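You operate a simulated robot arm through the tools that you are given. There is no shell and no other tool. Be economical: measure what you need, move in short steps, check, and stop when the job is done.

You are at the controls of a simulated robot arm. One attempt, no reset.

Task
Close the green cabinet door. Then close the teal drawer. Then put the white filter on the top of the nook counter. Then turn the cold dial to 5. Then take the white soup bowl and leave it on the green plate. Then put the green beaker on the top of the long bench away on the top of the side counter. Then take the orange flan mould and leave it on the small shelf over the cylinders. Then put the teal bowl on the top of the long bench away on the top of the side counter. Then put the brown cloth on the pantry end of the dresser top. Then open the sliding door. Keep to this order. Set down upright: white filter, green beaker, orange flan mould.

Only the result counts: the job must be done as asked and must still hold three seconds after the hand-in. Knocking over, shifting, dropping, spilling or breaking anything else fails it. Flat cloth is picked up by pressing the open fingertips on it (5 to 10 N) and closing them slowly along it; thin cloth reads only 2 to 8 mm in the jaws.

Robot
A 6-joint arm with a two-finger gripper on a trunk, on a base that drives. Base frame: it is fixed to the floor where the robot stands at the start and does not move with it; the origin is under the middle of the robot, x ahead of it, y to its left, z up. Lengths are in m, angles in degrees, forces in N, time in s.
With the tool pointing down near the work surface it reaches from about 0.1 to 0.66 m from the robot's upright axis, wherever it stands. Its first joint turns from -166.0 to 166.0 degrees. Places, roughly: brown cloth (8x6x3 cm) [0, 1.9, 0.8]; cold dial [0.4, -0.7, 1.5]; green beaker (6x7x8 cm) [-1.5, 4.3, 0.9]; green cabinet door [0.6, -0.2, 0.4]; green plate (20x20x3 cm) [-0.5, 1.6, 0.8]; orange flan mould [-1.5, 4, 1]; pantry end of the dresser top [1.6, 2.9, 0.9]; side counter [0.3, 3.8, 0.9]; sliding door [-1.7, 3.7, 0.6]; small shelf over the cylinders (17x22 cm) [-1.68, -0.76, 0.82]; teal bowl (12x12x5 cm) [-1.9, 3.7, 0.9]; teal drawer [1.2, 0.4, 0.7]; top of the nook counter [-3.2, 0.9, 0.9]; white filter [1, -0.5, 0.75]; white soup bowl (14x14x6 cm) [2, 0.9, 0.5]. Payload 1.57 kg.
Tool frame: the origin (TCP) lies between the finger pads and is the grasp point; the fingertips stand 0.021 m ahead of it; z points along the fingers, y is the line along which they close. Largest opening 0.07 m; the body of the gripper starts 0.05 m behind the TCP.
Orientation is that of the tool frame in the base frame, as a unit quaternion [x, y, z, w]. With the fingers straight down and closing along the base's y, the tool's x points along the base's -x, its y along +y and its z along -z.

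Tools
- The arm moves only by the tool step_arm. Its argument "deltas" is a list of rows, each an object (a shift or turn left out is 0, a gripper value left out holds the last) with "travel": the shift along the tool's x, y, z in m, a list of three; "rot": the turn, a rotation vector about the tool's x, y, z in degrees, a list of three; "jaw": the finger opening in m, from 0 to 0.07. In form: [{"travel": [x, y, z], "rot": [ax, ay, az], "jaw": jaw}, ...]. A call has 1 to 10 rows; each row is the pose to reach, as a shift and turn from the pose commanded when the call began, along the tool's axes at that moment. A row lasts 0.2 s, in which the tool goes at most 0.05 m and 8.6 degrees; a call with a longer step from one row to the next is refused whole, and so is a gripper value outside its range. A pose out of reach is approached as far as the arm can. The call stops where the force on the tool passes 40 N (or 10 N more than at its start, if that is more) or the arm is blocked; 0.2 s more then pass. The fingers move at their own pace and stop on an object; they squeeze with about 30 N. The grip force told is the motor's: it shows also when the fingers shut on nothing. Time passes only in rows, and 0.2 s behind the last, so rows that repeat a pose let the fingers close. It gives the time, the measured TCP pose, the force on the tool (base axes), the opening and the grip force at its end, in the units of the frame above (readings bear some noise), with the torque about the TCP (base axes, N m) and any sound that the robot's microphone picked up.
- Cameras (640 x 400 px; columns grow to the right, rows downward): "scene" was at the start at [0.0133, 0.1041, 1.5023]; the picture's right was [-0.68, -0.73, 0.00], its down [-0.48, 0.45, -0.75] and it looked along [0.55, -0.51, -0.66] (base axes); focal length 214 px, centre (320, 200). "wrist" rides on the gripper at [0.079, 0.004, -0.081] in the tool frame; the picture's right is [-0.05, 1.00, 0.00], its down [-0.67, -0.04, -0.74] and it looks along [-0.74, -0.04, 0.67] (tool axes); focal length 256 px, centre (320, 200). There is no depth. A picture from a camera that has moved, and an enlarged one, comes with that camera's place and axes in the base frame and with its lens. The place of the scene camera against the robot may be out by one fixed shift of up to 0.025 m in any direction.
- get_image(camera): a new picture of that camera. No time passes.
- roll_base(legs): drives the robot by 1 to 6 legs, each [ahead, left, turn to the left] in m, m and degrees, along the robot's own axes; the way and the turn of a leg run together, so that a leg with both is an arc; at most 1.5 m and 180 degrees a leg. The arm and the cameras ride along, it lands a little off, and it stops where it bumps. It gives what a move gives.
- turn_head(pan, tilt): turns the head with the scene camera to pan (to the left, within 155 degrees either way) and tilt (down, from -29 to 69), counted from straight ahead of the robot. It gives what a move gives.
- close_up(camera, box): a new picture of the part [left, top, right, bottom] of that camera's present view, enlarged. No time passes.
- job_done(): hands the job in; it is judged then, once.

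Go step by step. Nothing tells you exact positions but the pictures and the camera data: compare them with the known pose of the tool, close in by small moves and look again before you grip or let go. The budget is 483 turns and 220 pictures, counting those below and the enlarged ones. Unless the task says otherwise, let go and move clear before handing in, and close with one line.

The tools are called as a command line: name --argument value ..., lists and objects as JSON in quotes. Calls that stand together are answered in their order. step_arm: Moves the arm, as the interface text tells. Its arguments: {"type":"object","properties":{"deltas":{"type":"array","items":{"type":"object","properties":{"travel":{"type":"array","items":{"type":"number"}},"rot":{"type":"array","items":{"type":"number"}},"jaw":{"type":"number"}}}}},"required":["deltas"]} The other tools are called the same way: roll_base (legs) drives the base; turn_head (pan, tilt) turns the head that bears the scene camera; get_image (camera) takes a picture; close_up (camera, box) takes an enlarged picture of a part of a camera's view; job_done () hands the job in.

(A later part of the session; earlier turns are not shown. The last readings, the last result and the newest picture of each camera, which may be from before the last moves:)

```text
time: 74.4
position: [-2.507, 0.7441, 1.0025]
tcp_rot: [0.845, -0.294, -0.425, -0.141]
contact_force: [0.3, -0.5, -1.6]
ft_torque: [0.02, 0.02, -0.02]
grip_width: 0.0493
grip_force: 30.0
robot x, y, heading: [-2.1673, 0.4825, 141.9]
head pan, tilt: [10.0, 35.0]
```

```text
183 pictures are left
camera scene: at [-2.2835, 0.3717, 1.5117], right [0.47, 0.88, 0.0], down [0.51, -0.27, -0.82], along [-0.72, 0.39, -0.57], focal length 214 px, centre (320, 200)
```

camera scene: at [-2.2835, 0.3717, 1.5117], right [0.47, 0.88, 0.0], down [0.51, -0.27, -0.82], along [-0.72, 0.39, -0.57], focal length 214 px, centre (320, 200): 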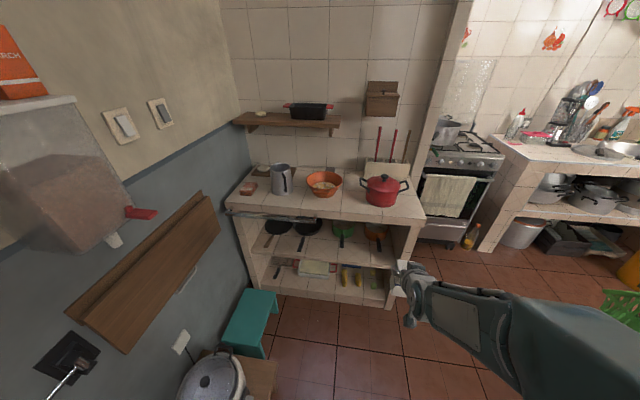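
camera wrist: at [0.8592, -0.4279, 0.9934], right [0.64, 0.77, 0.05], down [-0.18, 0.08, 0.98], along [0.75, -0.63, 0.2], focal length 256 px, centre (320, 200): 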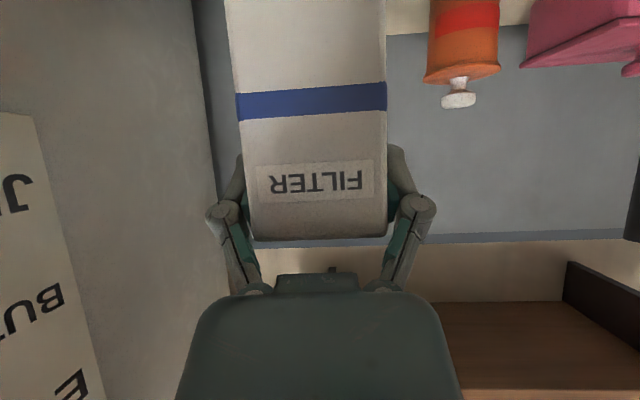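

The nook counter has a free strip at the front between the orange bowl and the red pot, near (-2.96, 0.905). I raise the carton and drive closer.

step_arm --deltas '[{"travel": [-0.03, 0, -0.025]}, {"travel": [-0.06, 0, -0.05]}, {"travel": [-0.08, 0, -0.067]}]'

roll_base --legs '[[0.27, 0.06, 0]]'

get_image --camera "wrist"

get_image --camera "scene"

```text
time: 75.2
position: [-2.5028, 0.7406, 1.1061]
tcp_rot: [0.844, -0.293, -0.425, -0.141]
contact_force: [0.0, -0.5, -1.0]
ft_torque: [0.01, 0.03, 0.01]
grip_width: 0.0496
grip_force: 29.7
robot x, y, heading: [-2.168, 0.4814, 141.7]
head pan, tilt: [10.0, 35.0]
```

```text
time: 77.1
position: [-2.747, 0.8597, 1.105]
tcp_rot: [0.844, -0.295, -0.424, -0.142]
contact_force: [0.4, 0.9, -2.1]
ft_torque: [0.01, 0.02, -0.01]
grip_width: 0.0494
grip_force: 29.7
robot x, y, heading: [-2.4126, 0.6004, 141.7]
head pan, tilt: [10.0, 35.0]
```

```text
182 pictures are left
camera wrist: at [-2.6624, 0.7854, 1.0912], right [-0.64, -0.76, 0.05], down [0.18, -0.09, 0.98], along [-0.74, 0.64, 0.2], focal length 256 px, centre (320, 200)
```

wrist: 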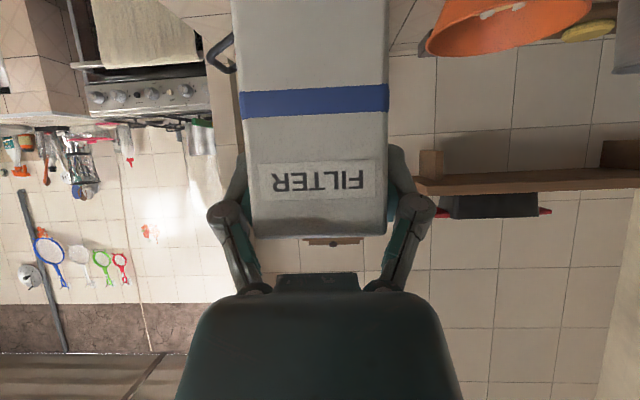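

```text
181 pictures are left
camera scene: at [-2.528, 0.4897, 1.5119], right [0.47, 0.88, 0.0], down [0.51, -0.27, -0.82], along [-0.72, 0.39, -0.57], focal length 214 px, centre (320, 200)
```

scene: 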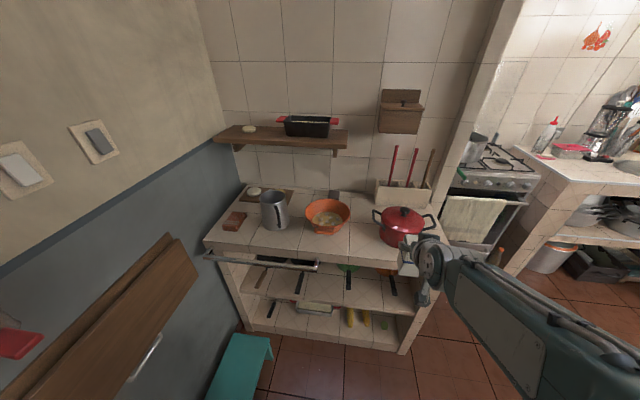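

step_arm --deltas '[{"travel": [0, 0.048, 0]}, {"travel": [0, 0.095, 0]}, {"travel": [-0.03, 0.095, 0.036]}, {"travel": [-0.06, 0.095, 0.072]}, {"travel": [-0.09, 0.095, 0.108]}, {"travel": [-0.126, 0.095, 0.15]}]'

close_up --camera "scene" --box '[260, 160, 500, 310]'

get_image --camera "wrist"

```text
refused: row 6 steps farther than a row can; nothing moved
```

```text
2.67 times, centred on (380, 235) of scene
camera zoom: at [-2.528, 0.4897, 1.5119], right [0.47, 0.88, 0.0], down [0.51, -0.27, -0.82], along [-0.72, 0.39, -0.57], focal length 572 px, centre (160, 107)
```

zoom: 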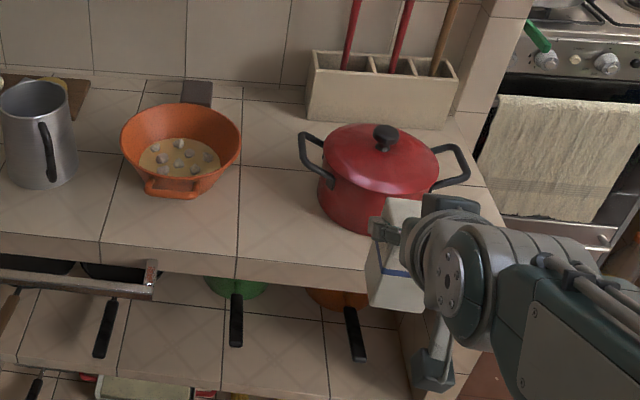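

```text
179 pictures are left
camera wrist: at [-2.6624, 0.7854, 1.0912], right [-0.64, -0.76, 0.05], down [0.18, -0.09, 0.98], along [-0.74, 0.64, 0.2], focal length 256 px, centre (320, 200)
```

wrist: 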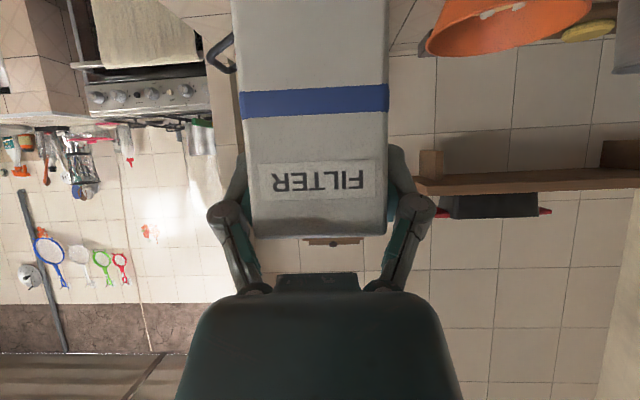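

I repeat with shorter rows.

step_arm --deltas '[{"travel": [0, 0.045, 0]}, {"travel": [0, 0.095, 0]}, {"travel": [-0.03, 0.095, 0.036]}, {"travel": [-0.06, 0.095, 0.072]}, {"travel": [-0.09, 0.095, 0.108]}, {"travel": [-0.11, 0.095, 0.131]}, {"travel": [-0.126, 0.095, 0.15]}]'

close_up --camera "scene" --box '[260, 160, 500, 310]'

get_image --camera "wrist"

```text
time: 78.7
position: [-2.9608, 0.9066, 1.1173]
tcp_rot: [0.844, -0.294, -0.425, -0.142]
contact_force: [0.4, 0.2, -1.6]
ft_torque: [0.01, -0.02, -0.02]
grip_width: 0.0493
grip_force: 30.0
robot x, y, heading: [-2.4125, 0.5965, 141.7]
head pan, tilt: [10.0, 35.0]
```

```text
2.67 times, centred on (380, 235) of scene
camera zoom: at [-2.5303, 0.4886, 1.5116], right [0.47, 0.88, 0.0], down [0.51, -0.27, -0.82], along [-0.72, 0.39, -0.57], focal length 572 px, centre (160, 107)
```

zoom: 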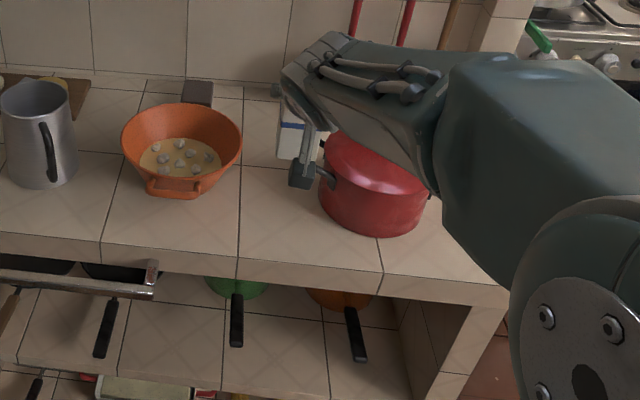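

```text
177 pictures are left
camera wrist: at [-2.8757, 0.8327, 1.1024], right [-0.64, -0.76, 0.05], down [0.18, -0.09, 0.98], along [-0.74, 0.64, 0.2], focal length 256 px, centre (320, 200)
```

wrist: 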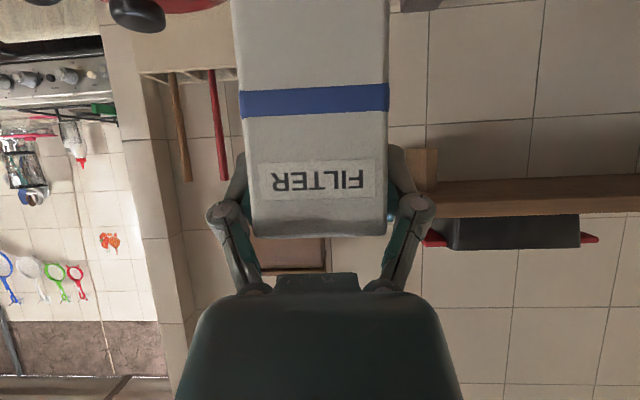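

The carton would come down too near the pot; I shift 4 cm left and 3.5 cm back, then lower partway and check.

step_arm --deltas '[{"travel": [0.0225, 0, -0.027]}, {"travel": [0.0225, 0.04, -0.027]}, {"travel": [0.0455, 0.04, -0.0077]}, {"travel": [0.0685, 0.04, 0.0116]}]'

close_up --camera "scene" --box '[260, 160, 500, 310]'

```text
time: 79.7
position: [-2.9623, 0.8537, 1.0552]
tcp_rot: [0.844, -0.295, -0.425, -0.141]
contact_force: [0.7, -0.7, -1.4]
ft_torque: [0.02, 0.01, 0.02]
grip_width: 0.0495
grip_force: 29.7
robot x, y, heading: [-2.4096, 0.5984, 141.9]
head pan, tilt: [10.0, 35.0]
```

```text
2.67 times, centred on (380, 235) of scene
camera zoom: at [-2.5301, 0.4887, 1.5116], right [0.47, 0.88, 0.0], down [0.51, -0.27, -0.82], along [-0.72, 0.39, -0.57], focal length 572 px, centre (160, 107)
```

zoom: 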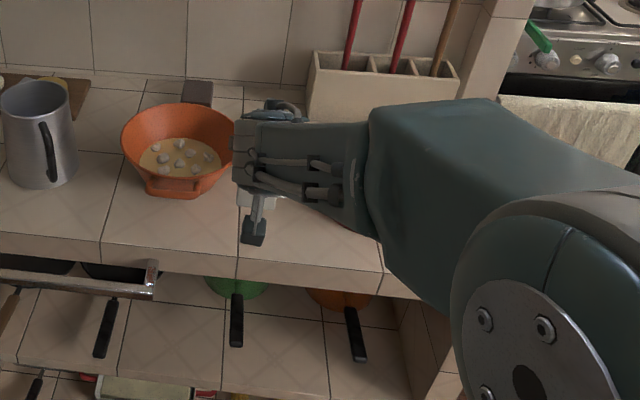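

The spot is clear between bowl and pot with margin at the edge. I lower slowly until contact.

step_arm --deltas '[{"travel": [0.0115, 0, 0.0096]}, {"travel": [0.023, 0, 0.0193]}, {"travel": [0.0306, 0, 0.0257]}, {"travel": [0.0383, 0, 0.0321]}, {"travel": [0.046, 0, 0.0386]}, {"travel": [0.0536, 0, 0.045]}]'

```text
time: 81.1
position: [-2.9668, 0.855, 0.9873]
tcp_rot: [0.844, -0.295, -0.425, -0.142]
contact_force: [0.2, 0.3, -1.1]
ft_torque: [-0.01, 0.03, 0.0]
grip_width: 0.0495
grip_force: 29.9
robot x, y, heading: [-2.4154, 0.6016, 142.0]
head pan, tilt: [10.0, 35.0]
```

step_arm --deltas '[{"travel": [0.0046, 0, 0.0039]}, {"travel": [0.0092, 0, 0.0077]}, {"travel": [0.0138, 0, 0.0116]}, {"travel": [0.0184, 0, 0.0154]}]'

close_up --camera "scene" --box '[260, 160, 500, 310]'

```text
time: 82.1
position: [-2.9647, 0.855, 0.9615]
tcp_rot: [0.844, -0.295, -0.424, -0.142]
contact_force: [-0.8, -0.4, -2.0]
ft_torque: [-0.01, -0.01, 0.01]
grip_width: 0.0496
grip_force: 30.0
robot x, y, heading: [-2.4116, 0.5985, 141.8]
head pan, tilt: [10.0, 35.0]
```

```text
2.67 times, centred on (380, 235) of scene
camera zoom: at [-2.5306, 0.4884, 1.5116], right [0.47, 0.88, 0.0], down [0.51, -0.27, -0.82], along [-0.72, 0.39, -0.57], focal length 572 px, centre (160, 107)
```

zoom: 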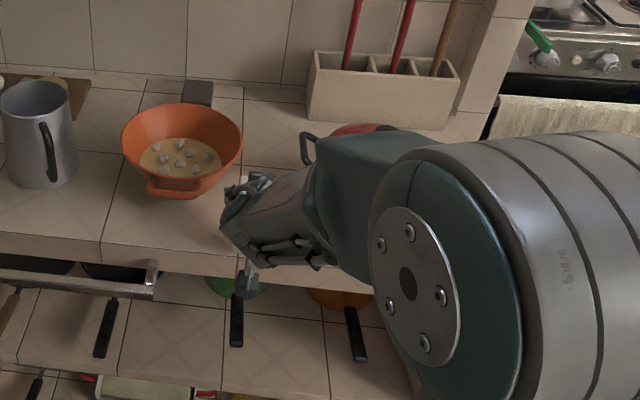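

get_image --camera "wrist"

step_arm --deltas '[{"travel": [0.0046, 0, 0.0039]}, {"travel": [0.0092, 0, 0.0077]}, {"travel": [0.0138, 0, 0.0116]}]'

```text
174 pictures are left
camera wrist: at [-2.88, 0.7824, 0.9479], right [-0.64, -0.76, 0.05], down [0.18, -0.09, 0.98], along [-0.74, 0.64, 0.2], focal length 256 px, centre (320, 200)
```

wrist: 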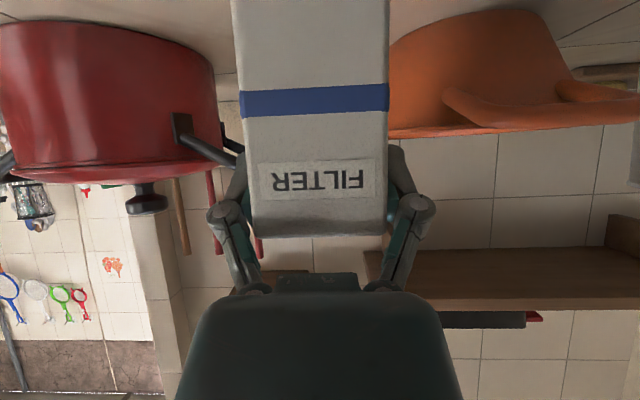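

```text
time: 82.9
position: [-2.9668, 0.8567, 0.9453]
tcp_rot: [0.844, -0.294, -0.425, -0.142]
contact_force: [0.8, -0.6, 1.0]
ft_torque: [0.03, -0.04, 0.01]
grip_width: 0.0494
grip_force: 30.1
robot x, y, heading: [-2.4146, 0.6, 141.5]
head pan, tilt: [10.0, 35.0]
```

step_arm --deltas '[{"travel": [0.0031, 0, 0.0026]}, {"travel": [0.0061, 0, 0.0051]}]'

```text
time: 83.5
position: [-2.9691, 0.8557, 0.9421]
tcp_rot: [0.841, -0.295, -0.43, -0.144]
contact_force: [1.2, -1.8, 36.5]
ft_torque: [0.2, -0.16, -0.08]
grip_width: 0.0501
grip_force: 30.1
robot x, y, heading: [-2.4081, 0.5907, 141.6]
head pan, tilt: [10.0, 35.0]
```

Contact. I relieve the press slightly, then open the fingers and withdraw along the tool axis.

step_arm --deltas '[{"travel": [-0.0031, 0, -0.0026]}, {"travel": [-0.0046, 0, -0.0039]}]'

```text
time: 84.1
position: [-2.9665, 0.8553, 0.9416]
tcp_rot: [0.845, -0.295, -0.423, -0.141]
contact_force: [-3.1, 0.5, 9.7]
ft_torque: [0.43, 0.37, 0.09]
grip_width: 0.0497
grip_force: 30.4
robot x, y, heading: [-2.4128, 0.5959, 141.7]
head pan, tilt: [10.0, 35.0]
```

step_arm --deltas '[{"jaw": 0.055}, {"jaw": 0.06}, {"jaw": 0.07}, {"jaw": 0.07}]'

get_image --camera "wrist"

```text
time: 85.1
position: [-2.9675, 0.8552, 0.9423]
tcp_rot: [0.844, -0.295, -0.425, -0.142]
contact_force: [0.7, -0.8, 0.5]
ft_torque: [0.0, -0.02, 0.0]
grip_width: 0.07
grip_force: 0.0
robot x, y, heading: [-2.4077, 0.599, 141.9]
head pan, tilt: [10.0, 35.0]
```

```text
173 pictures are left
camera wrist: at [-2.8823, 0.7823, 0.9281], right [-0.64, -0.76, 0.05], down [0.18, -0.09, 0.98], along [-0.74, 0.64, 0.2], focal length 256 px, centre (320, 200)
```

wrist: 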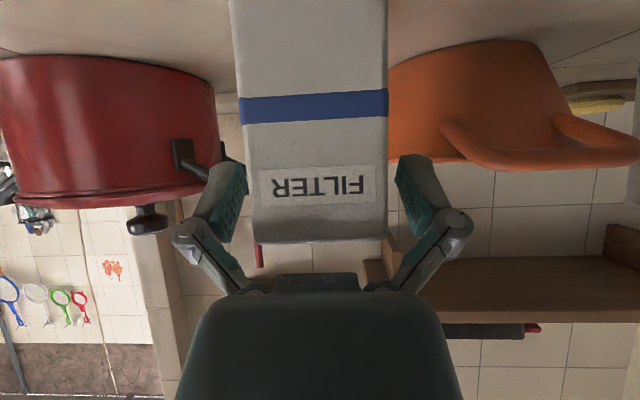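

step_arm --deltas '[{"travel": [0, 0, -0.03]}, {"travel": [0, 0, -0.07]}, {"travel": [0, 0, -0.11]}, {"travel": [-0.01, 0, -0.15]}, {"travel": [-0.02, 0, -0.19]}]'

get_image --camera "wrist"

```text
time: 86.3
position: [-2.8546, 0.7682, 1.069]
tcp_rot: [0.844, -0.295, -0.425, -0.142]
contact_force: [0.1, -0.4, -0.1]
ft_torque: [0.01, 0.0, -0.03]
grip_width: 0.0701
grip_force: 0.0
robot x, y, heading: [-2.4097, 0.5979, 141.6]
head pan, tilt: [10.0, 35.0]
```

```text
172 pictures are left
camera wrist: at [-2.7706, 0.6949, 1.0554], right [-0.64, -0.76, 0.05], down [0.18, -0.09, 0.98], along [-0.74, 0.64, 0.2], focal length 256 px, centre (320, 200)
```

wrist: 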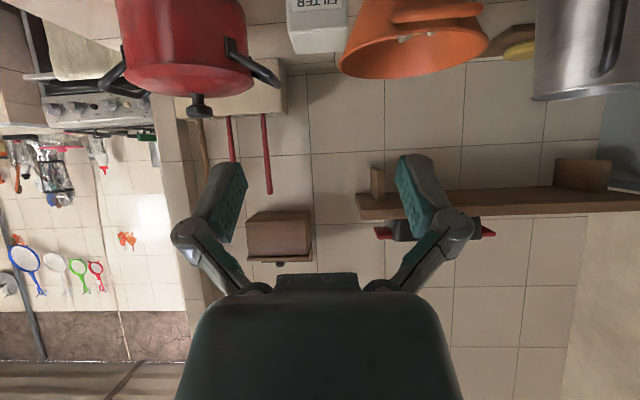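

The filter stands upright on the nook counter. I back off, turn, and drive to the fridge for the cold dial.

roll_base --legs '[[-0.6, -0.1, 0], [0, 0, -90], [0, 0, -90], [0.9, 0.3, 0], [0.9, 0.3, 0]]'

turn_head --pan 0 --tilt 5

get_image --camera "scene"

```text
time: 106.5
position: [0.3769, -0.4357, 1.07]
tcp_rot: [0.27, 0.852, -0.129, 0.429]
contact_force: [0.0, 1.0, -0.8]
ft_torque: [0.0, -0.01, 0.0]
grip_width: 0.0701
grip_force: 0.1
robot x, y, heading: [-0.0773, -0.2956, -35.0]
head pan, tilt: [10.0, 35.0]
```

```text
time: 107.5
position: [0.3773, -0.4358, 1.0691]
tcp_rot: [0.269, 0.853, -0.129, 0.428]
contact_force: [0.0, 0.1, 0.2]
ft_torque: [0.03, -0.03, 0.02]
grip_width: 0.0698
grip_force: 0.2
robot x, y, heading: [-0.0748, -0.2923, -34.7]
head pan, tilt: [0.0, 5.0]
```

```text
171 pictures are left
camera scene: at [0.0502, -0.1755, 1.5598], right [-0.57, -0.82, 0.0], down [-0.07, 0.05, -1.0], along [0.82, -0.57, -0.09], focal length 214 px, centre (320, 200)
```

scene: 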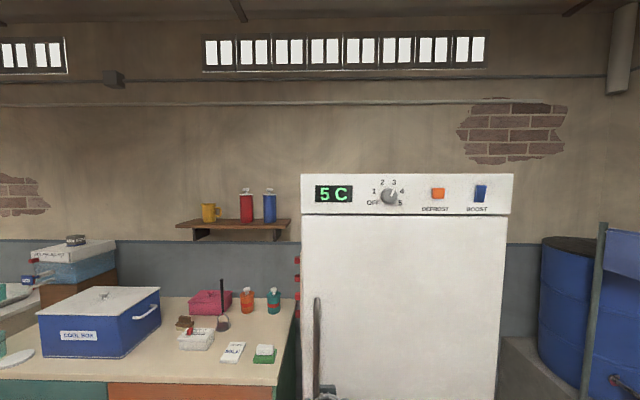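

close_up --camera "scene" --box '[296, 170, 520, 310]'

close_up --camera "scene" --box '[358, 174, 422, 214]'

```text
2.86 times, centred on (408, 240) of scene
camera zoom: at [0.0502, -0.1755, 1.5598], right [-0.57, -0.82, 0.0], down [-0.07, 0.05, -1.0], along [0.82, -0.57, -0.09], focal length 613 px, centre (69, 86)
```

zoom: 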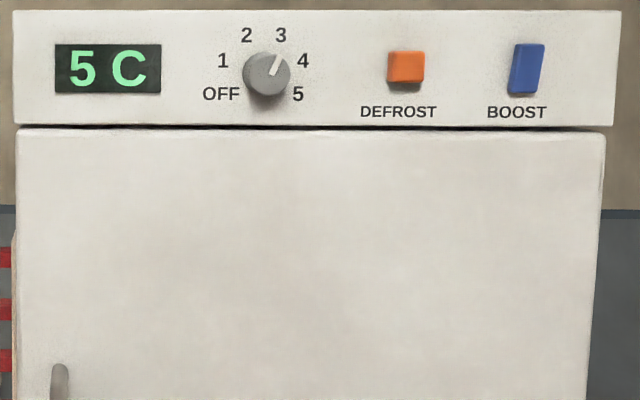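

```text
10.00 times, centred on (390, 194) of scene
camera zoom: at [0.0502, -0.1755, 1.5598], right [-0.57, -0.82, 0.0], down [-0.07, 0.05, -1.0], along [0.82, -0.57, -0.09], focal length 2145 px, centre (-380, 260)
```

zoom: 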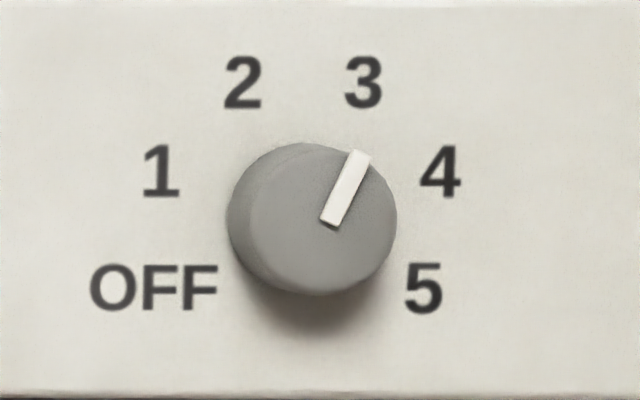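

The dial points at 3; 5 lies about 97° further clockwise. I raise the arm to dial height and level the tool.

step_arm --deltas '[{"travel": [-0.034, 0, -0.029], "rot": [0, -4, 0]}, {"travel": [-0.069, 0, -0.058], "rot": [0, -8, 0]}, {"travel": [-0.103, 0, -0.087], "rot": [0, -12, 0]}, {"travel": [-0.138, 0, -0.116], "rot": [0, -16, 0]}, {"travel": [-0.172, 0, -0.145], "rot": [0, -20, 0]}, {"travel": [-0.207, 0, -0.174], "rot": [0, -24, 0]}, {"travel": [-0.241, 0, -0.203], "rot": [0, -28, 0]}, {"travel": [-0.276, 0, -0.231], "rot": [0, -32, 0]}, {"travel": [-0.31, 0, -0.26], "rot": [0, -36, 0]}, {"travel": [-0.345, 0, -0.289], "rot": [0, -40, 0]}]'

get_image --camera "wrist"

get_image --camera "scene"

```text
time: 109.7
position: [0.3521, -0.4213, 1.5219]
tcp_rot: [0.209, 0.655, -0.214, 0.694]
contact_force: [0.1, 0.0, -1.0]
ft_torque: [0.05, -0.01, -0.01]
grip_width: 0.0699
grip_force: 0.1
robot x, y, heading: [-0.0746, -0.2921, -34.4]
head pan, tilt: [0.0, 5.0]
```

```text
168 pictures are left
camera wrist: at [0.2915, -0.3744, 1.4379], right [0.57, 0.82, 0.06], down [-0.67, 0.41, 0.62], along [0.48, -0.4, 0.78], focal length 256 px, centre (320, 200)
```

wrist: 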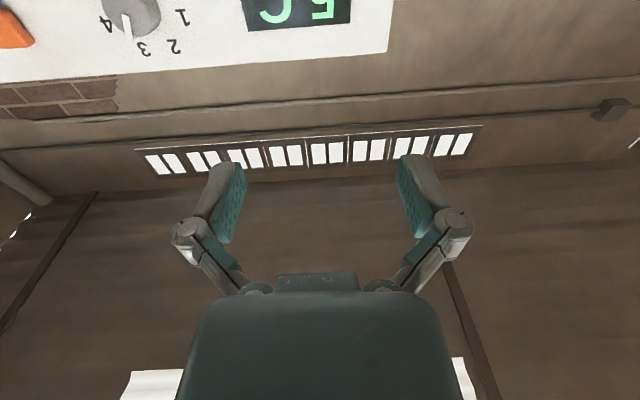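

```text
167 pictures are left
camera scene: at [0.0497, -0.1755, 1.5599], right [-0.57, -0.82, 0.0], down [-0.07, 0.05, -1.0], along [0.82, -0.57, -0.09], focal length 214 px, centre (320, 200)
```

scene: 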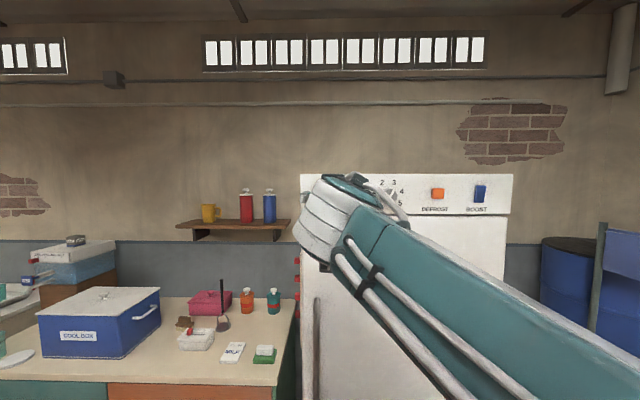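

I square the robot to the fridge and bring the tool in line with the dial.

roll_base --legs '[[0, 0, -3.5]]'

step_arm --deltas '[{"travel": [0.01, -0.04, 0], "rot": [0, 3, 0]}, {"travel": [0.02, -0.08, 0], "rot": [0, 3, 0]}, {"travel": [0.027, -0.117, 0], "rot": [0, 3, 0]}]'

get_image --camera "wrist"

```text
time: 110.5
position: [0.3433, -0.4468, 1.5201]
tcp_rot: [0.229, 0.648, -0.235, 0.688]
contact_force: [-0.2, 0.2, -0.6]
ft_torque: [0.03, 0.0, -0.03]
grip_width: 0.0701
grip_force: 0.1
robot x, y, heading: [-0.0773, -0.291, -37.9]
head pan, tilt: [0.0, 5.0]
```

```text
time: 111.3
position: [0.2664, -0.5431, 1.4925]
tcp_rot: [0.235, 0.665, -0.229, 0.671]
contact_force: [-0.4, -0.3, 0.3]
ft_torque: [-0.03, -0.02, 0.0]
grip_width: 0.0701
grip_force: 0.1
robot x, y, heading: [-0.0765, -0.29, -38.3]
head pan, tilt: [0.0, 5.0]
```

```text
166 pictures are left
camera wrist: at [0.2073, -0.4885, 1.4134], right [0.62, 0.78, 0.06], down [-0.61, 0.43, 0.66], along [0.49, -0.45, 0.75], focal length 256 px, centre (320, 200)
```

wrist: 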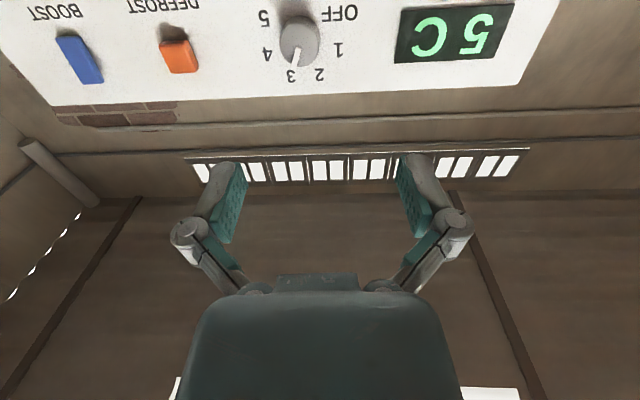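

Triangulated from two wrist views, the knob face is near (0.426,-0.694,1.504). I align and approach partway.

step_arm --deltas '[{"travel": [-0.0115, -0.02, 0.04]}, {"travel": [-0.0115, -0.02, 0.08]}, {"travel": [-0.0115, -0.02, 0.12]}, {"travel": [-0.0115, -0.02, 0.15]}]'

get_image --camera "wrist"

close_up --camera "scene" --box '[340, 160, 440, 222]'

```text
time: 112.3
position: [0.3772, -0.6481, 1.5041]
tcp_rot: [0.234, 0.665, -0.228, 0.671]
contact_force: [-0.3, 0.4, -0.1]
ft_torque: [0.0, 0.03, 0.0]
grip_width: 0.0699
grip_force: 0.0
robot x, y, heading: [-0.0745, -0.2918, -38.3]
head pan, tilt: [0.0, 5.0]
```

```text
165 pictures are left
camera wrist: at [0.3172, -0.5947, 1.4251], right [0.62, 0.78, 0.06], down [-0.61, 0.43, 0.66], along [0.49, -0.45, 0.75], focal length 256 px, centre (320, 200)
```

wrist: 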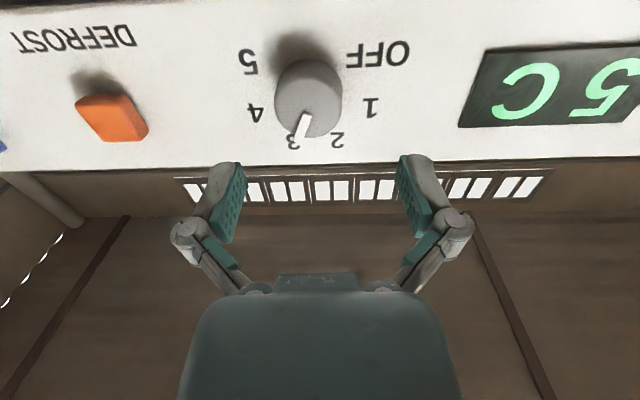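

```text
6.40 times, centred on (390, 191) of scene
camera zoom: at [0.0564, -0.1833, 1.5599], right [-0.62, -0.78, 0.0], down [-0.07, 0.05, -1.0], along [0.78, -0.62, -0.09], focal length 1373 px, centre (-128, 258)
```

zoom: 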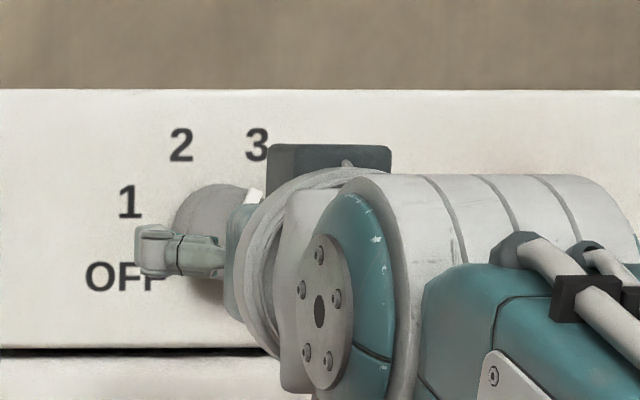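

I pre-rotate the gripper −48° so that the 97° turn stays well inside the wrist's range, keeping 8 mm further right.

step_arm --deltas '[{"travel": [-0.003, -0.008, 0], "rot": [0, 0, -8]}, {"travel": [-0.003, -0.008, 0], "rot": [0, 0, -16]}, {"travel": [-0.003, -0.008, 0], "rot": [0, 0, -24]}, {"travel": [-0.003, -0.008, 0], "rot": [0, 0, -32]}, {"travel": [-0.003, -0.008, 0], "rot": [0, 0, -40]}, {"travel": [-0.003, -0.008, 0], "rot": [0, 0, -48]}, {"travel": [-0.003, -0.008, 0.03], "rot": [0, 0, -48]}]'

get_image --camera "wrist"

```text
time: 113.9
position: [0.3967, -0.6736, 1.5067]
tcp_rot: [-0.057, 0.703, -0.482, 0.519]
contact_force: [-0.8, -0.7, 1.5]
ft_torque: [0.04, 0.05, 0.02]
grip_width: 0.0698
grip_force: 0.1
robot x, y, heading: [-0.0783, -0.2875, -38.4]
head pan, tilt: [0.0, 5.0]
```

```text
163 pictures are left
camera wrist: at [0.2981, -0.6689, 1.4506], right [0.44, 0.56, -0.7], down [-0.3, 0.83, 0.47], along [0.84, 0.0, 0.54], focal length 256 px, centre (320, 200)
```

wrist: 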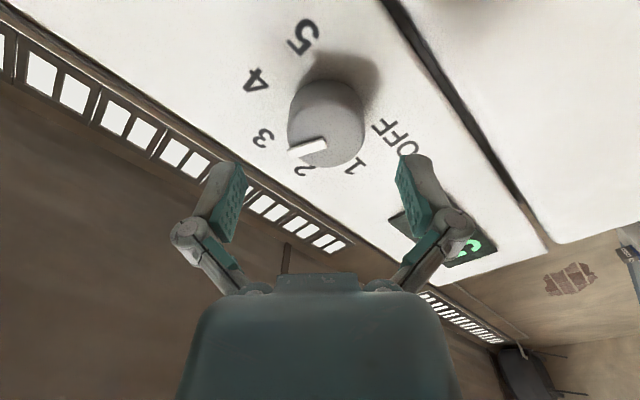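

step_arm --deltas '[{"travel": [-0.002, 0.003, 0.02]}, {"travel": [-0.002, 0.003, 0.035]}, {"travel": [-0.002, 0.003, 0.045]}]'

get_image --camera "wrist"

```text
time: 114.7
position: [0.4348, -0.6993, 1.5067]
tcp_rot: [-0.057, 0.704, -0.481, 0.519]
contact_force: [0.0, -0.5, -0.4]
ft_torque: [-0.01, 0.0, -0.01]
grip_width: 0.07
grip_force: 0.1
robot x, y, heading: [-0.0782, -0.2936, -38.6]
head pan, tilt: [0.0, 5.0]
```

```text
162 pictures are left
camera wrist: at [0.3364, -0.6925, 1.45], right [0.44, 0.56, -0.7], down [-0.3, 0.83, 0.47], along [0.85, 0.0, 0.53], focal length 256 px, centre (320, 200)
```

wrist: 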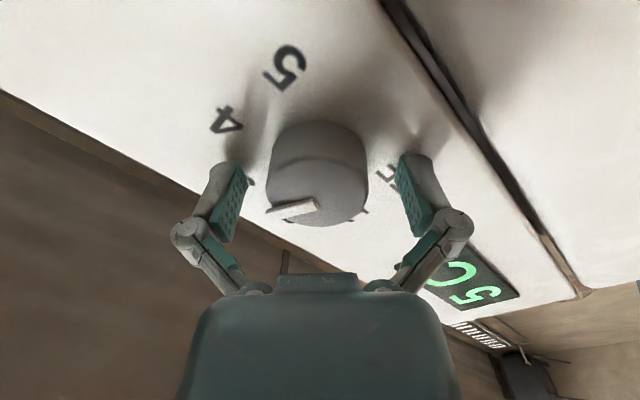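

The knob sits between the fingers. I grip it.

step_arm --deltas '[{"jaw": 0.05}, {"jaw": 0.03}, {"jaw": 0.03}, {"jaw": 0.03}]'

get_image --camera "wrist"

```text
time: 115.4
position: [0.4342, -0.6936, 1.5049]
tcp_rot: [-0.058, 0.707, -0.48, 0.516]
contact_force: [-21.6, 23.5, -17.8]
ft_torque: [0.19, 0.83, 0.9]
grip_width: 0.0524
grip_force: 16.1
robot x, y, heading: [-0.0784, -0.2922, -38.5]
head pan, tilt: [0.0, 5.0]
stopped in row 3: the force on the tool passed its limit at 40 N (the readings are from after the stop); the commanded pose is now the measured one
```

```text
161 pictures are left
camera wrist: at [0.3343, -0.6876, 1.4488], right [0.44, 0.56, -0.7], down [-0.29, 0.83, 0.48], along [0.85, 0.0, 0.53], focal length 256 px, centre (320, 200)
```

wrist: 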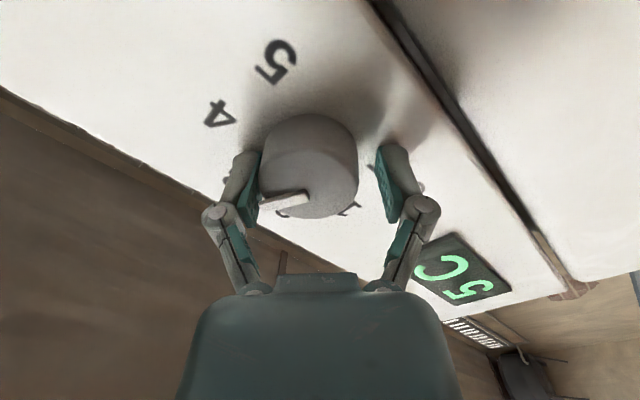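

One finger touched first; I recentre a few mm and back off slightly, then close again.

step_arm --deltas '[{"travel": [0, 0, -0.006], "jaw": 0.07}, {"travel": [0, -0.004, -0.007], "jaw": 0.07}]'

get_image --camera "wrist"

```text
time: 116.0
position: [0.4279, -0.6964, 1.5077]
tcp_rot: [-0.057, 0.706, -0.479, 0.519]
contact_force: [-0.1, 0.6, -0.1]
ft_torque: [-0.01, 0.0, 0.0]
grip_width: 0.0699
grip_force: 0.1
robot x, y, heading: [-0.0702, -0.2917, -38.3]
head pan, tilt: [0.0, 5.0]
```

```text
160 pictures are left
camera wrist: at [0.3285, -0.6899, 1.4517], right [0.44, 0.56, -0.7], down [-0.3, 0.83, 0.48], along [0.85, 0.0, 0.53], focal length 256 px, centre (320, 200)
```

wrist: 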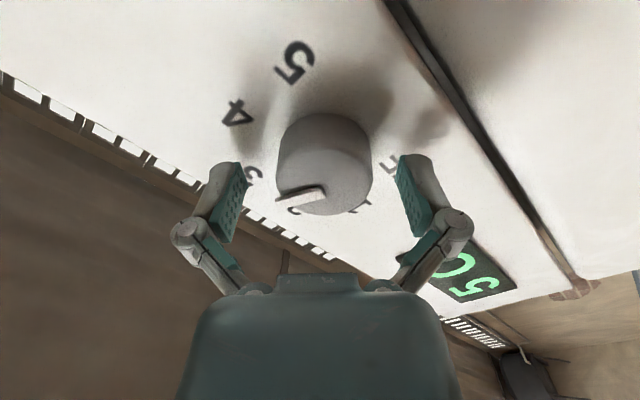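

step_arm --deltas '[{"jaw": 0.056}, {"jaw": 0.048}, {"jaw": 0.044}, {"jaw": 0.04}, {"jaw": 0.035}, {"jaw": 0.03}]'

get_image --camera "wrist"

```text
time: 117.4
position: [0.4296, -0.6944, 1.5059]
tcp_rot: [-0.057, 0.707, -0.479, 0.517]
contact_force: [-2.8, 11.0, -15.0]
ft_torque: [-0.11, -0.23, 0.52]
grip_width: 0.0434
grip_force: 32.4
robot x, y, heading: [-0.0762, -0.2935, -38.4]
head pan, tilt: [0.0, 5.0]
```

```text
159 pictures are left
camera wrist: at [0.3293, -0.6883, 1.4509], right [0.44, 0.56, -0.7], down [-0.29, 0.83, 0.48], along [0.85, 0.0, 0.53], focal length 256 px, centre (320, 200)
```

wrist: 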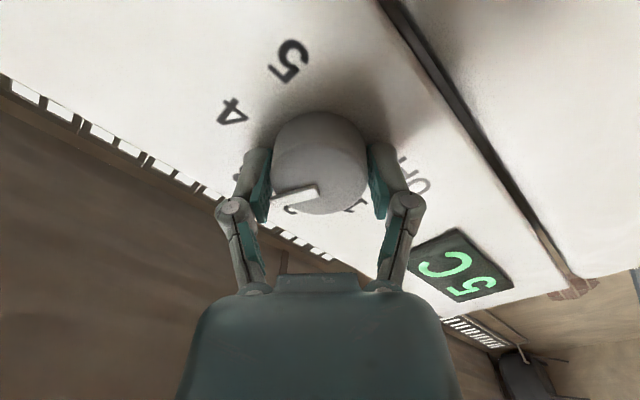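

Gripped. I turn clockwise in steps.

step_arm --deltas '[{"rot": [0, 0, 8]}, {"rot": [0, 0, 16]}, {"rot": [0, 0, 24]}, {"rot": [0, 0, 32]}, {"rot": [0, 0, 40]}, {"rot": [0, 0, 48]}]'

get_image --camera "wrist"

```text
time: 118.8
position: [0.4275, -0.6963, 1.5069]
tcp_rot: [0.236, 0.667, -0.228, 0.669]
contact_force: [-0.5, 1.1, -5.2]
ft_torque: [0.47, 0.65, 0.02]
grip_width: 0.0435
grip_force: 31.9
robot x, y, heading: [-0.0782, -0.2892, -38.3]
head pan, tilt: [0.0, 5.0]
```

```text
158 pictures are left
camera wrist: at [0.3661, -0.6417, 1.429], right [0.62, 0.78, 0.06], down [-0.61, 0.43, 0.67], along [0.5, -0.45, 0.74], focal length 256 px, centre (320, 200)
```

wrist: 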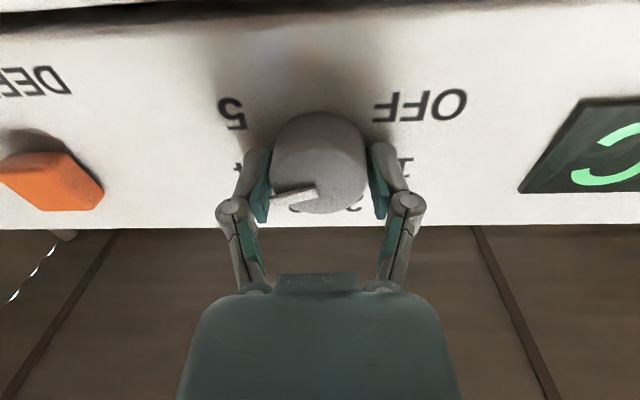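

It turns with the hand, now at 4. Another 49°.

step_arm --deltas '[{"rot": [0, 0, 8]}, {"rot": [0, 0, 16]}, {"rot": [0, 0, 24]}, {"rot": [0, 0, 32]}, {"rot": [0, 0, 40]}, {"rot": [0, 0, 48.5]}, {"rot": [0, 0, 48.5]}]'

get_image --camera "wrist"

```text
time: 120.4
position: [0.4263, -0.6979, 1.5077]
tcp_rot: [0.489, 0.512, 0.067, 0.703]
contact_force: [-10.8, -0.3, -9.2]
ft_torque: [-0.45, 0.18, -0.5]
grip_width: 0.0436
grip_force: 31.9
robot x, y, heading: [-0.0779, -0.2909, -38.4]
head pan, tilt: [0.0, 5.0]
```

```text
157 pictures are left
camera wrist: at [0.4006, -0.5981, 1.4591], right [0.38, 0.48, 0.79], down [-0.91, 0.05, 0.41], along [0.16, -0.88, 0.45], focal length 256 px, centre (320, 200)
```

wrist: 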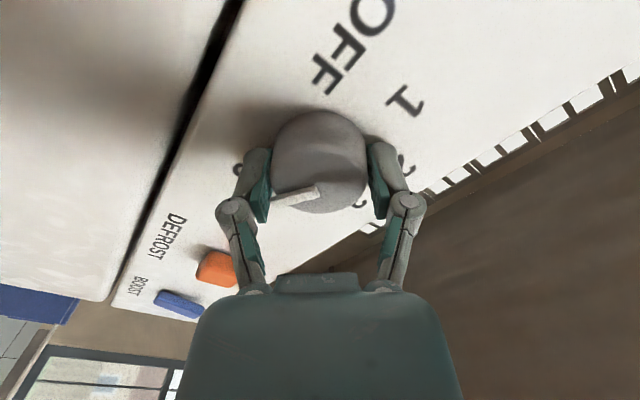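

Now I release the knob, back out, and check its pointer.

step_arm --deltas '[{"jaw": 0.07}, {"jaw": 0.07}, {"jaw": 0.07}]'

step_arm --deltas '[{"travel": [0, 0, -0.03]}, {"travel": [0, 0, -0.07]}, {"travel": [0, 0, -0.11]}, {"travel": [0, 0, -0.14]}]'

get_image --camera "wrist"

```text
time: 121.2
position: [0.4276, -0.6965, 1.5075]
tcp_rot: [0.489, 0.513, 0.068, 0.703]
contact_force: [-0.8, -0.3, -0.4]
ft_torque: [0.01, 0.04, -0.01]
grip_width: 0.0699
grip_force: 0.1
robot x, y, heading: [-0.0771, -0.2898, -38.2]
head pan, tilt: [0.0, 5.0]
```

```text
time: 122.2
position: [0.3165, -0.6085, 1.5055]
tcp_rot: [0.489, 0.513, 0.067, 0.703]
contact_force: [-0.4, -0.2, -0.5]
ft_torque: [0.0, -0.01, 0.01]
grip_width: 0.07
grip_force: 0.0
robot x, y, heading: [-0.0766, -0.2886, -38.3]
head pan, tilt: [0.0, 5.0]
```

```text
156 pictures are left
camera wrist: at [0.2899, -0.5092, 1.4572], right [0.38, 0.48, 0.79], down [-0.91, 0.05, 0.41], along [0.16, -0.88, 0.46], focal length 256 px, centre (320, 200)
```

wrist: 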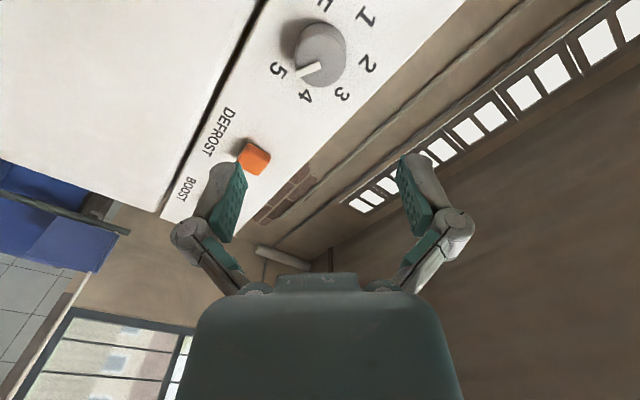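

step_arm --deltas '[{"travel": [0, 0, -0.01], "rot": [0, 0, -8]}, {"travel": [0, 0, -0.02], "rot": [0, 0, -16]}, {"travel": [0, 0, -0.03], "rot": [0, 0, -24]}, {"travel": [0, 0, -0.04], "rot": [0, 0, -32]}, {"travel": [0, 0, -0.05], "rot": [0, 0, -40]}, {"travel": [0, 0, -0.05], "rot": [0, 0, -48.5]}]'

step_arm --deltas '[{"travel": [0.04, 0.02, 0]}, {"travel": [0.08, 0.04, 0]}, {"travel": [0.12, 0.06, 0]}, {"travel": [0.16, 0.08, 0]}, {"travel": [0.2, 0.1, 0]}]'

get_image --camera "scene"

close_up --camera "scene" --box '[350, 165, 430, 215]'

```text
time: 123.6
position: [0.2779, -0.5795, 1.5063]
tcp_rot: [0.234, 0.668, -0.228, 0.668]
contact_force: [0.4, 0.1, 0.1]
ft_torque: [-0.01, -0.03, -0.02]
grip_width: 0.0698
grip_force: 0.0
robot x, y, heading: [-0.0769, -0.29, -38.4]
head pan, tilt: [0.0, 5.0]
```

```text
time: 124.8
position: [0.3442, -0.4955, 1.3065]
tcp_rot: [0.234, 0.668, -0.228, 0.669]
contact_force: [0.4, -0.1, -1.0]
ft_torque: [0.03, -0.02, -0.01]
grip_width: 0.07
grip_force: 0.0
robot x, y, heading: [-0.0744, -0.2937, -38.5]
head pan, tilt: [0.0, 5.0]
```

```text
155 pictures are left
camera scene: at [0.0556, -0.1816, 1.5599], right [-0.62, -0.78, 0.0], down [-0.07, 0.05, -1.0], along [0.78, -0.62, -0.09], focal length 214 px, centre (320, 200)
```

scene: 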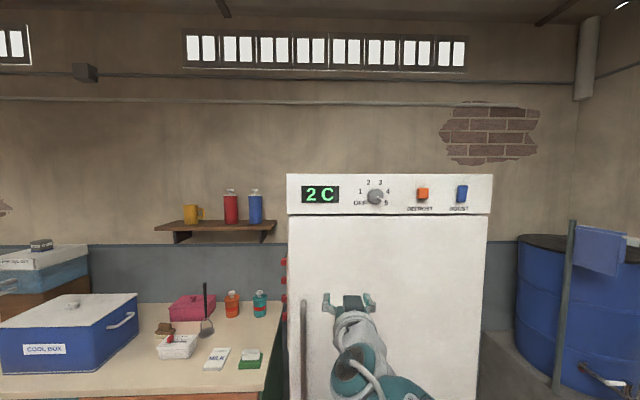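

```text
8.00 times, centred on (390, 190) of scene
camera zoom: at [0.0556, -0.1816, 1.5599], right [-0.62, -0.78, 0.0], down [-0.07, 0.05, -1.0], along [0.78, -0.62, -0.09], focal length 1716 px, centre (-240, 280)
```

zoom: 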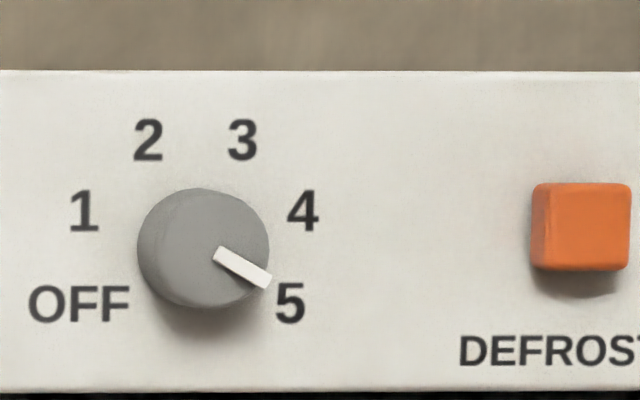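

The dial reads 5. Next the white soup bowl, on the open shelf under the white-topped cabinet at about (2, 0.9). I drive left along the counters.

roll_base --legs '[[0.12, 0.75, 0], [0, 0.75, 0], [0, 0.7, 0]]'

turn_head --pan 0 --tilt 45

get_image --camera "scene"

```text
time: 136.3
position: [1.8255, 1.2065, 1.3058]
tcp_rot: [0.234, 0.668, -0.227, 0.669]
contact_force: [-0.1, -0.2, -0.1]
ft_torque: [-0.03, 0.01, -0.06]
grip_width: 0.0701
grip_force: 0.0
robot x, y, heading: [1.4052, 1.4141, -38.4]
head pan, tilt: [0.0, 5.0]
```

```text
time: 137.4
position: [1.8263, 1.2081, 1.3065]
tcp_rot: [0.234, 0.668, -0.228, 0.669]
contact_force: [0.2, 0.4, 1.0]
ft_torque: [0.01, 0.0, -0.01]
grip_width: 0.0699
grip_force: 0.1
robot x, y, heading: [1.4076, 1.4091, -38.3]
head pan, tilt: [0.0, 45.0]
```

```text
153 pictures are left
camera scene: at [1.5298, 1.5279, 1.4969], right [-0.62, -0.79, 0.0], down [-0.56, 0.44, -0.71], along [0.56, -0.44, -0.71], focal length 214 px, centre (320, 200)
```

scene: 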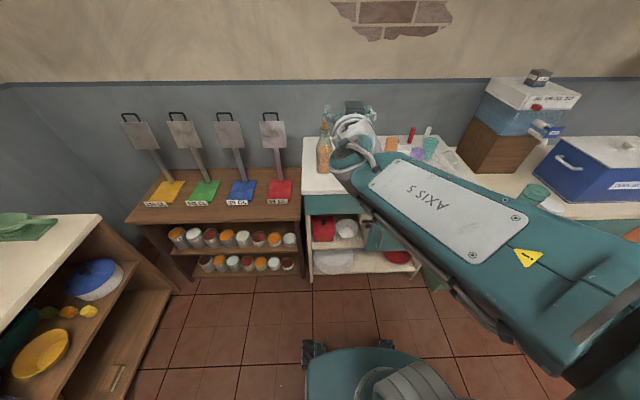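

step_arm --deltas '[{"travel": [0, -0.05, 0]}, {"travel": [0.02, -0.09, 0]}, {"travel": [0.05, -0.13, 0]}, {"travel": [0.08, -0.17, 0]}, {"travel": [0.11, -0.21, 0]}, {"travel": [0.14, -0.25, 0]}, {"travel": [0.17, -0.29, 0]}, {"travel": [0.2, -0.32, 0]}]'

close_up --camera "scene" --box '[280, 170, 440, 290]'

```text
time: 139.2
position: [1.7833, 1.1406, 1.18]
tcp_rot: [0.267, 0.657, -0.233, 0.666]
contact_force: [-0.7, 1.0, -0.8]
ft_torque: [0.04, -0.01, 0.0]
grip_width: 0.07
grip_force: 0.1
out of reach, approached as far as the arm can: row 2, 3, 4, 5, 6, 7, 8
robot x, y, heading: [1.4094, 1.4123, -38.3]
head pan, tilt: [0.0, 45.0]
```

```text
3.33 times, centred on (360, 230) of scene
camera zoom: at [1.5298, 1.5277, 1.4969], right [-0.62, -0.79, 0.0], down [-0.56, 0.44, -0.71], along [0.56, -0.44, -0.71], focal length 715 px, centre (187, 100)
```

zoom: 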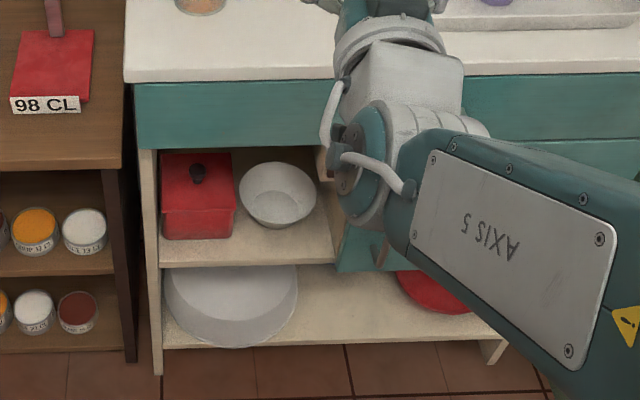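

The soup bowl stands on the upper open shelf (z≈0.41), rim about (2.0, 0.93). I first test where the commanded pose is, with a small move.

step_arm --deltas '[{"travel": [0.02, 0, 0]}]'

```text
time: 139.6
position: [1.7845, 1.1439, 1.1624]
tcp_rot: [0.269, 0.657, -0.233, 0.665]
contact_force: [-0.3, 0.1, 0.4]
ft_torque: [0.04, 0.01, 0.05]
grip_width: 0.0701
grip_force: 0.0
robot x, y, heading: [1.4073, 1.4144, -38.3]
head pan, tilt: [0.0, 45.0]
```

step_arm --deltas '[{"travel": [0.04, 0, 0], "rot": [0, 0, 8]}, {"travel": [0.08, 0, 0], "rot": [0, 0, 16]}, {"travel": [0.12, 0, 0], "rot": [0, 0, 24]}, {"travel": [0.16, 0, 0], "rot": [0, 0, 32]}, {"travel": [0.2, 0, 0], "rot": [0, 0, 40]}, {"travel": [0.24, 0, 0], "rot": [0, 0, 48]}, {"travel": [0.28, 0, 0], "rot": [0, 0, 56]}, {"travel": [0.32, 0, 0], "rot": [0, 0, 64]}, {"travel": [0.36, 0, 0], "rot": [0, 0, 72]}, {"travel": [0.4, 0, 0], "rot": [0, 0, 80]}]'

get_image --camera "wrist"

```text
time: 141.8
position: [1.7209, 1.2426, 1.1986]
tcp_rot: [0.613, 0.464, 0.092, 0.633]
contact_force: [-0.8, 1.1, 0.7]
ft_torque: [-0.02, -0.03, 0.0]
grip_width: 0.07
grip_force: 0.1
out of reach, approached as far as the arm can: row 1, 2, 3, 4, 5, 6, 7, 8, 9, 10
robot x, y, heading: [1.4083, 1.4109, -38.1]
head pan, tilt: [0.0, 45.0]
```

```text
151 pictures are left
camera wrist: at [1.7094, 1.3538, 1.1793], right [0.42, 0.2, 0.88], down [-0.91, 0.05, 0.42], along [0.04, -0.98, 0.2], focal length 256 px, centre (320, 200)
```

wrist: 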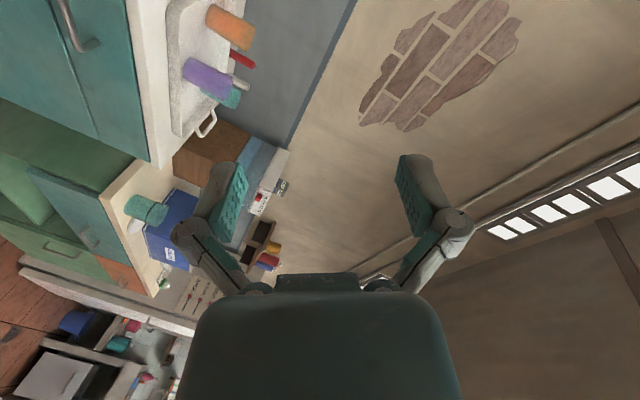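

The levelled tool can't come down so close to the robot; I extend outward while tilting it to 50° below horizontal, fingers closing in the vertical plane.

step_arm --deltas '[{"travel": [0.012, -0.016, 0.027], "rot": [6.17, 2.58, 4.03]}, {"travel": [0.024, -0.033, 0.055], "rot": [12.3, 5.2, 8.07]}, {"travel": [0.036, -0.05, 0.082], "rot": [18.5, 7.75, 12.1]}, {"travel": [0.049, -0.066, 0.109], "rot": [24.7, 10.3, 16.1]}, {"travel": [0.061, -0.083, 0.137], "rot": [30.8, 12.9, 20.2]}, {"travel": [0.073, -0.099, 0.164], "rot": [37.0, 15.5, 24.2]}]'

```text
time: 143.2
position: [1.8477, 1.1662, 1.0732]
tcp_rot: [0.844, 0.413, 0.147, 0.309]
contact_force: [-0.9, 0.3, 0.5]
ft_torque: [0.02, 0.0, 0.0]
grip_width: 0.07
grip_force: 0.0
robot x, y, heading: [1.4083, 1.4148, -38.1]
head pan, tilt: [0.0, 45.0]
```

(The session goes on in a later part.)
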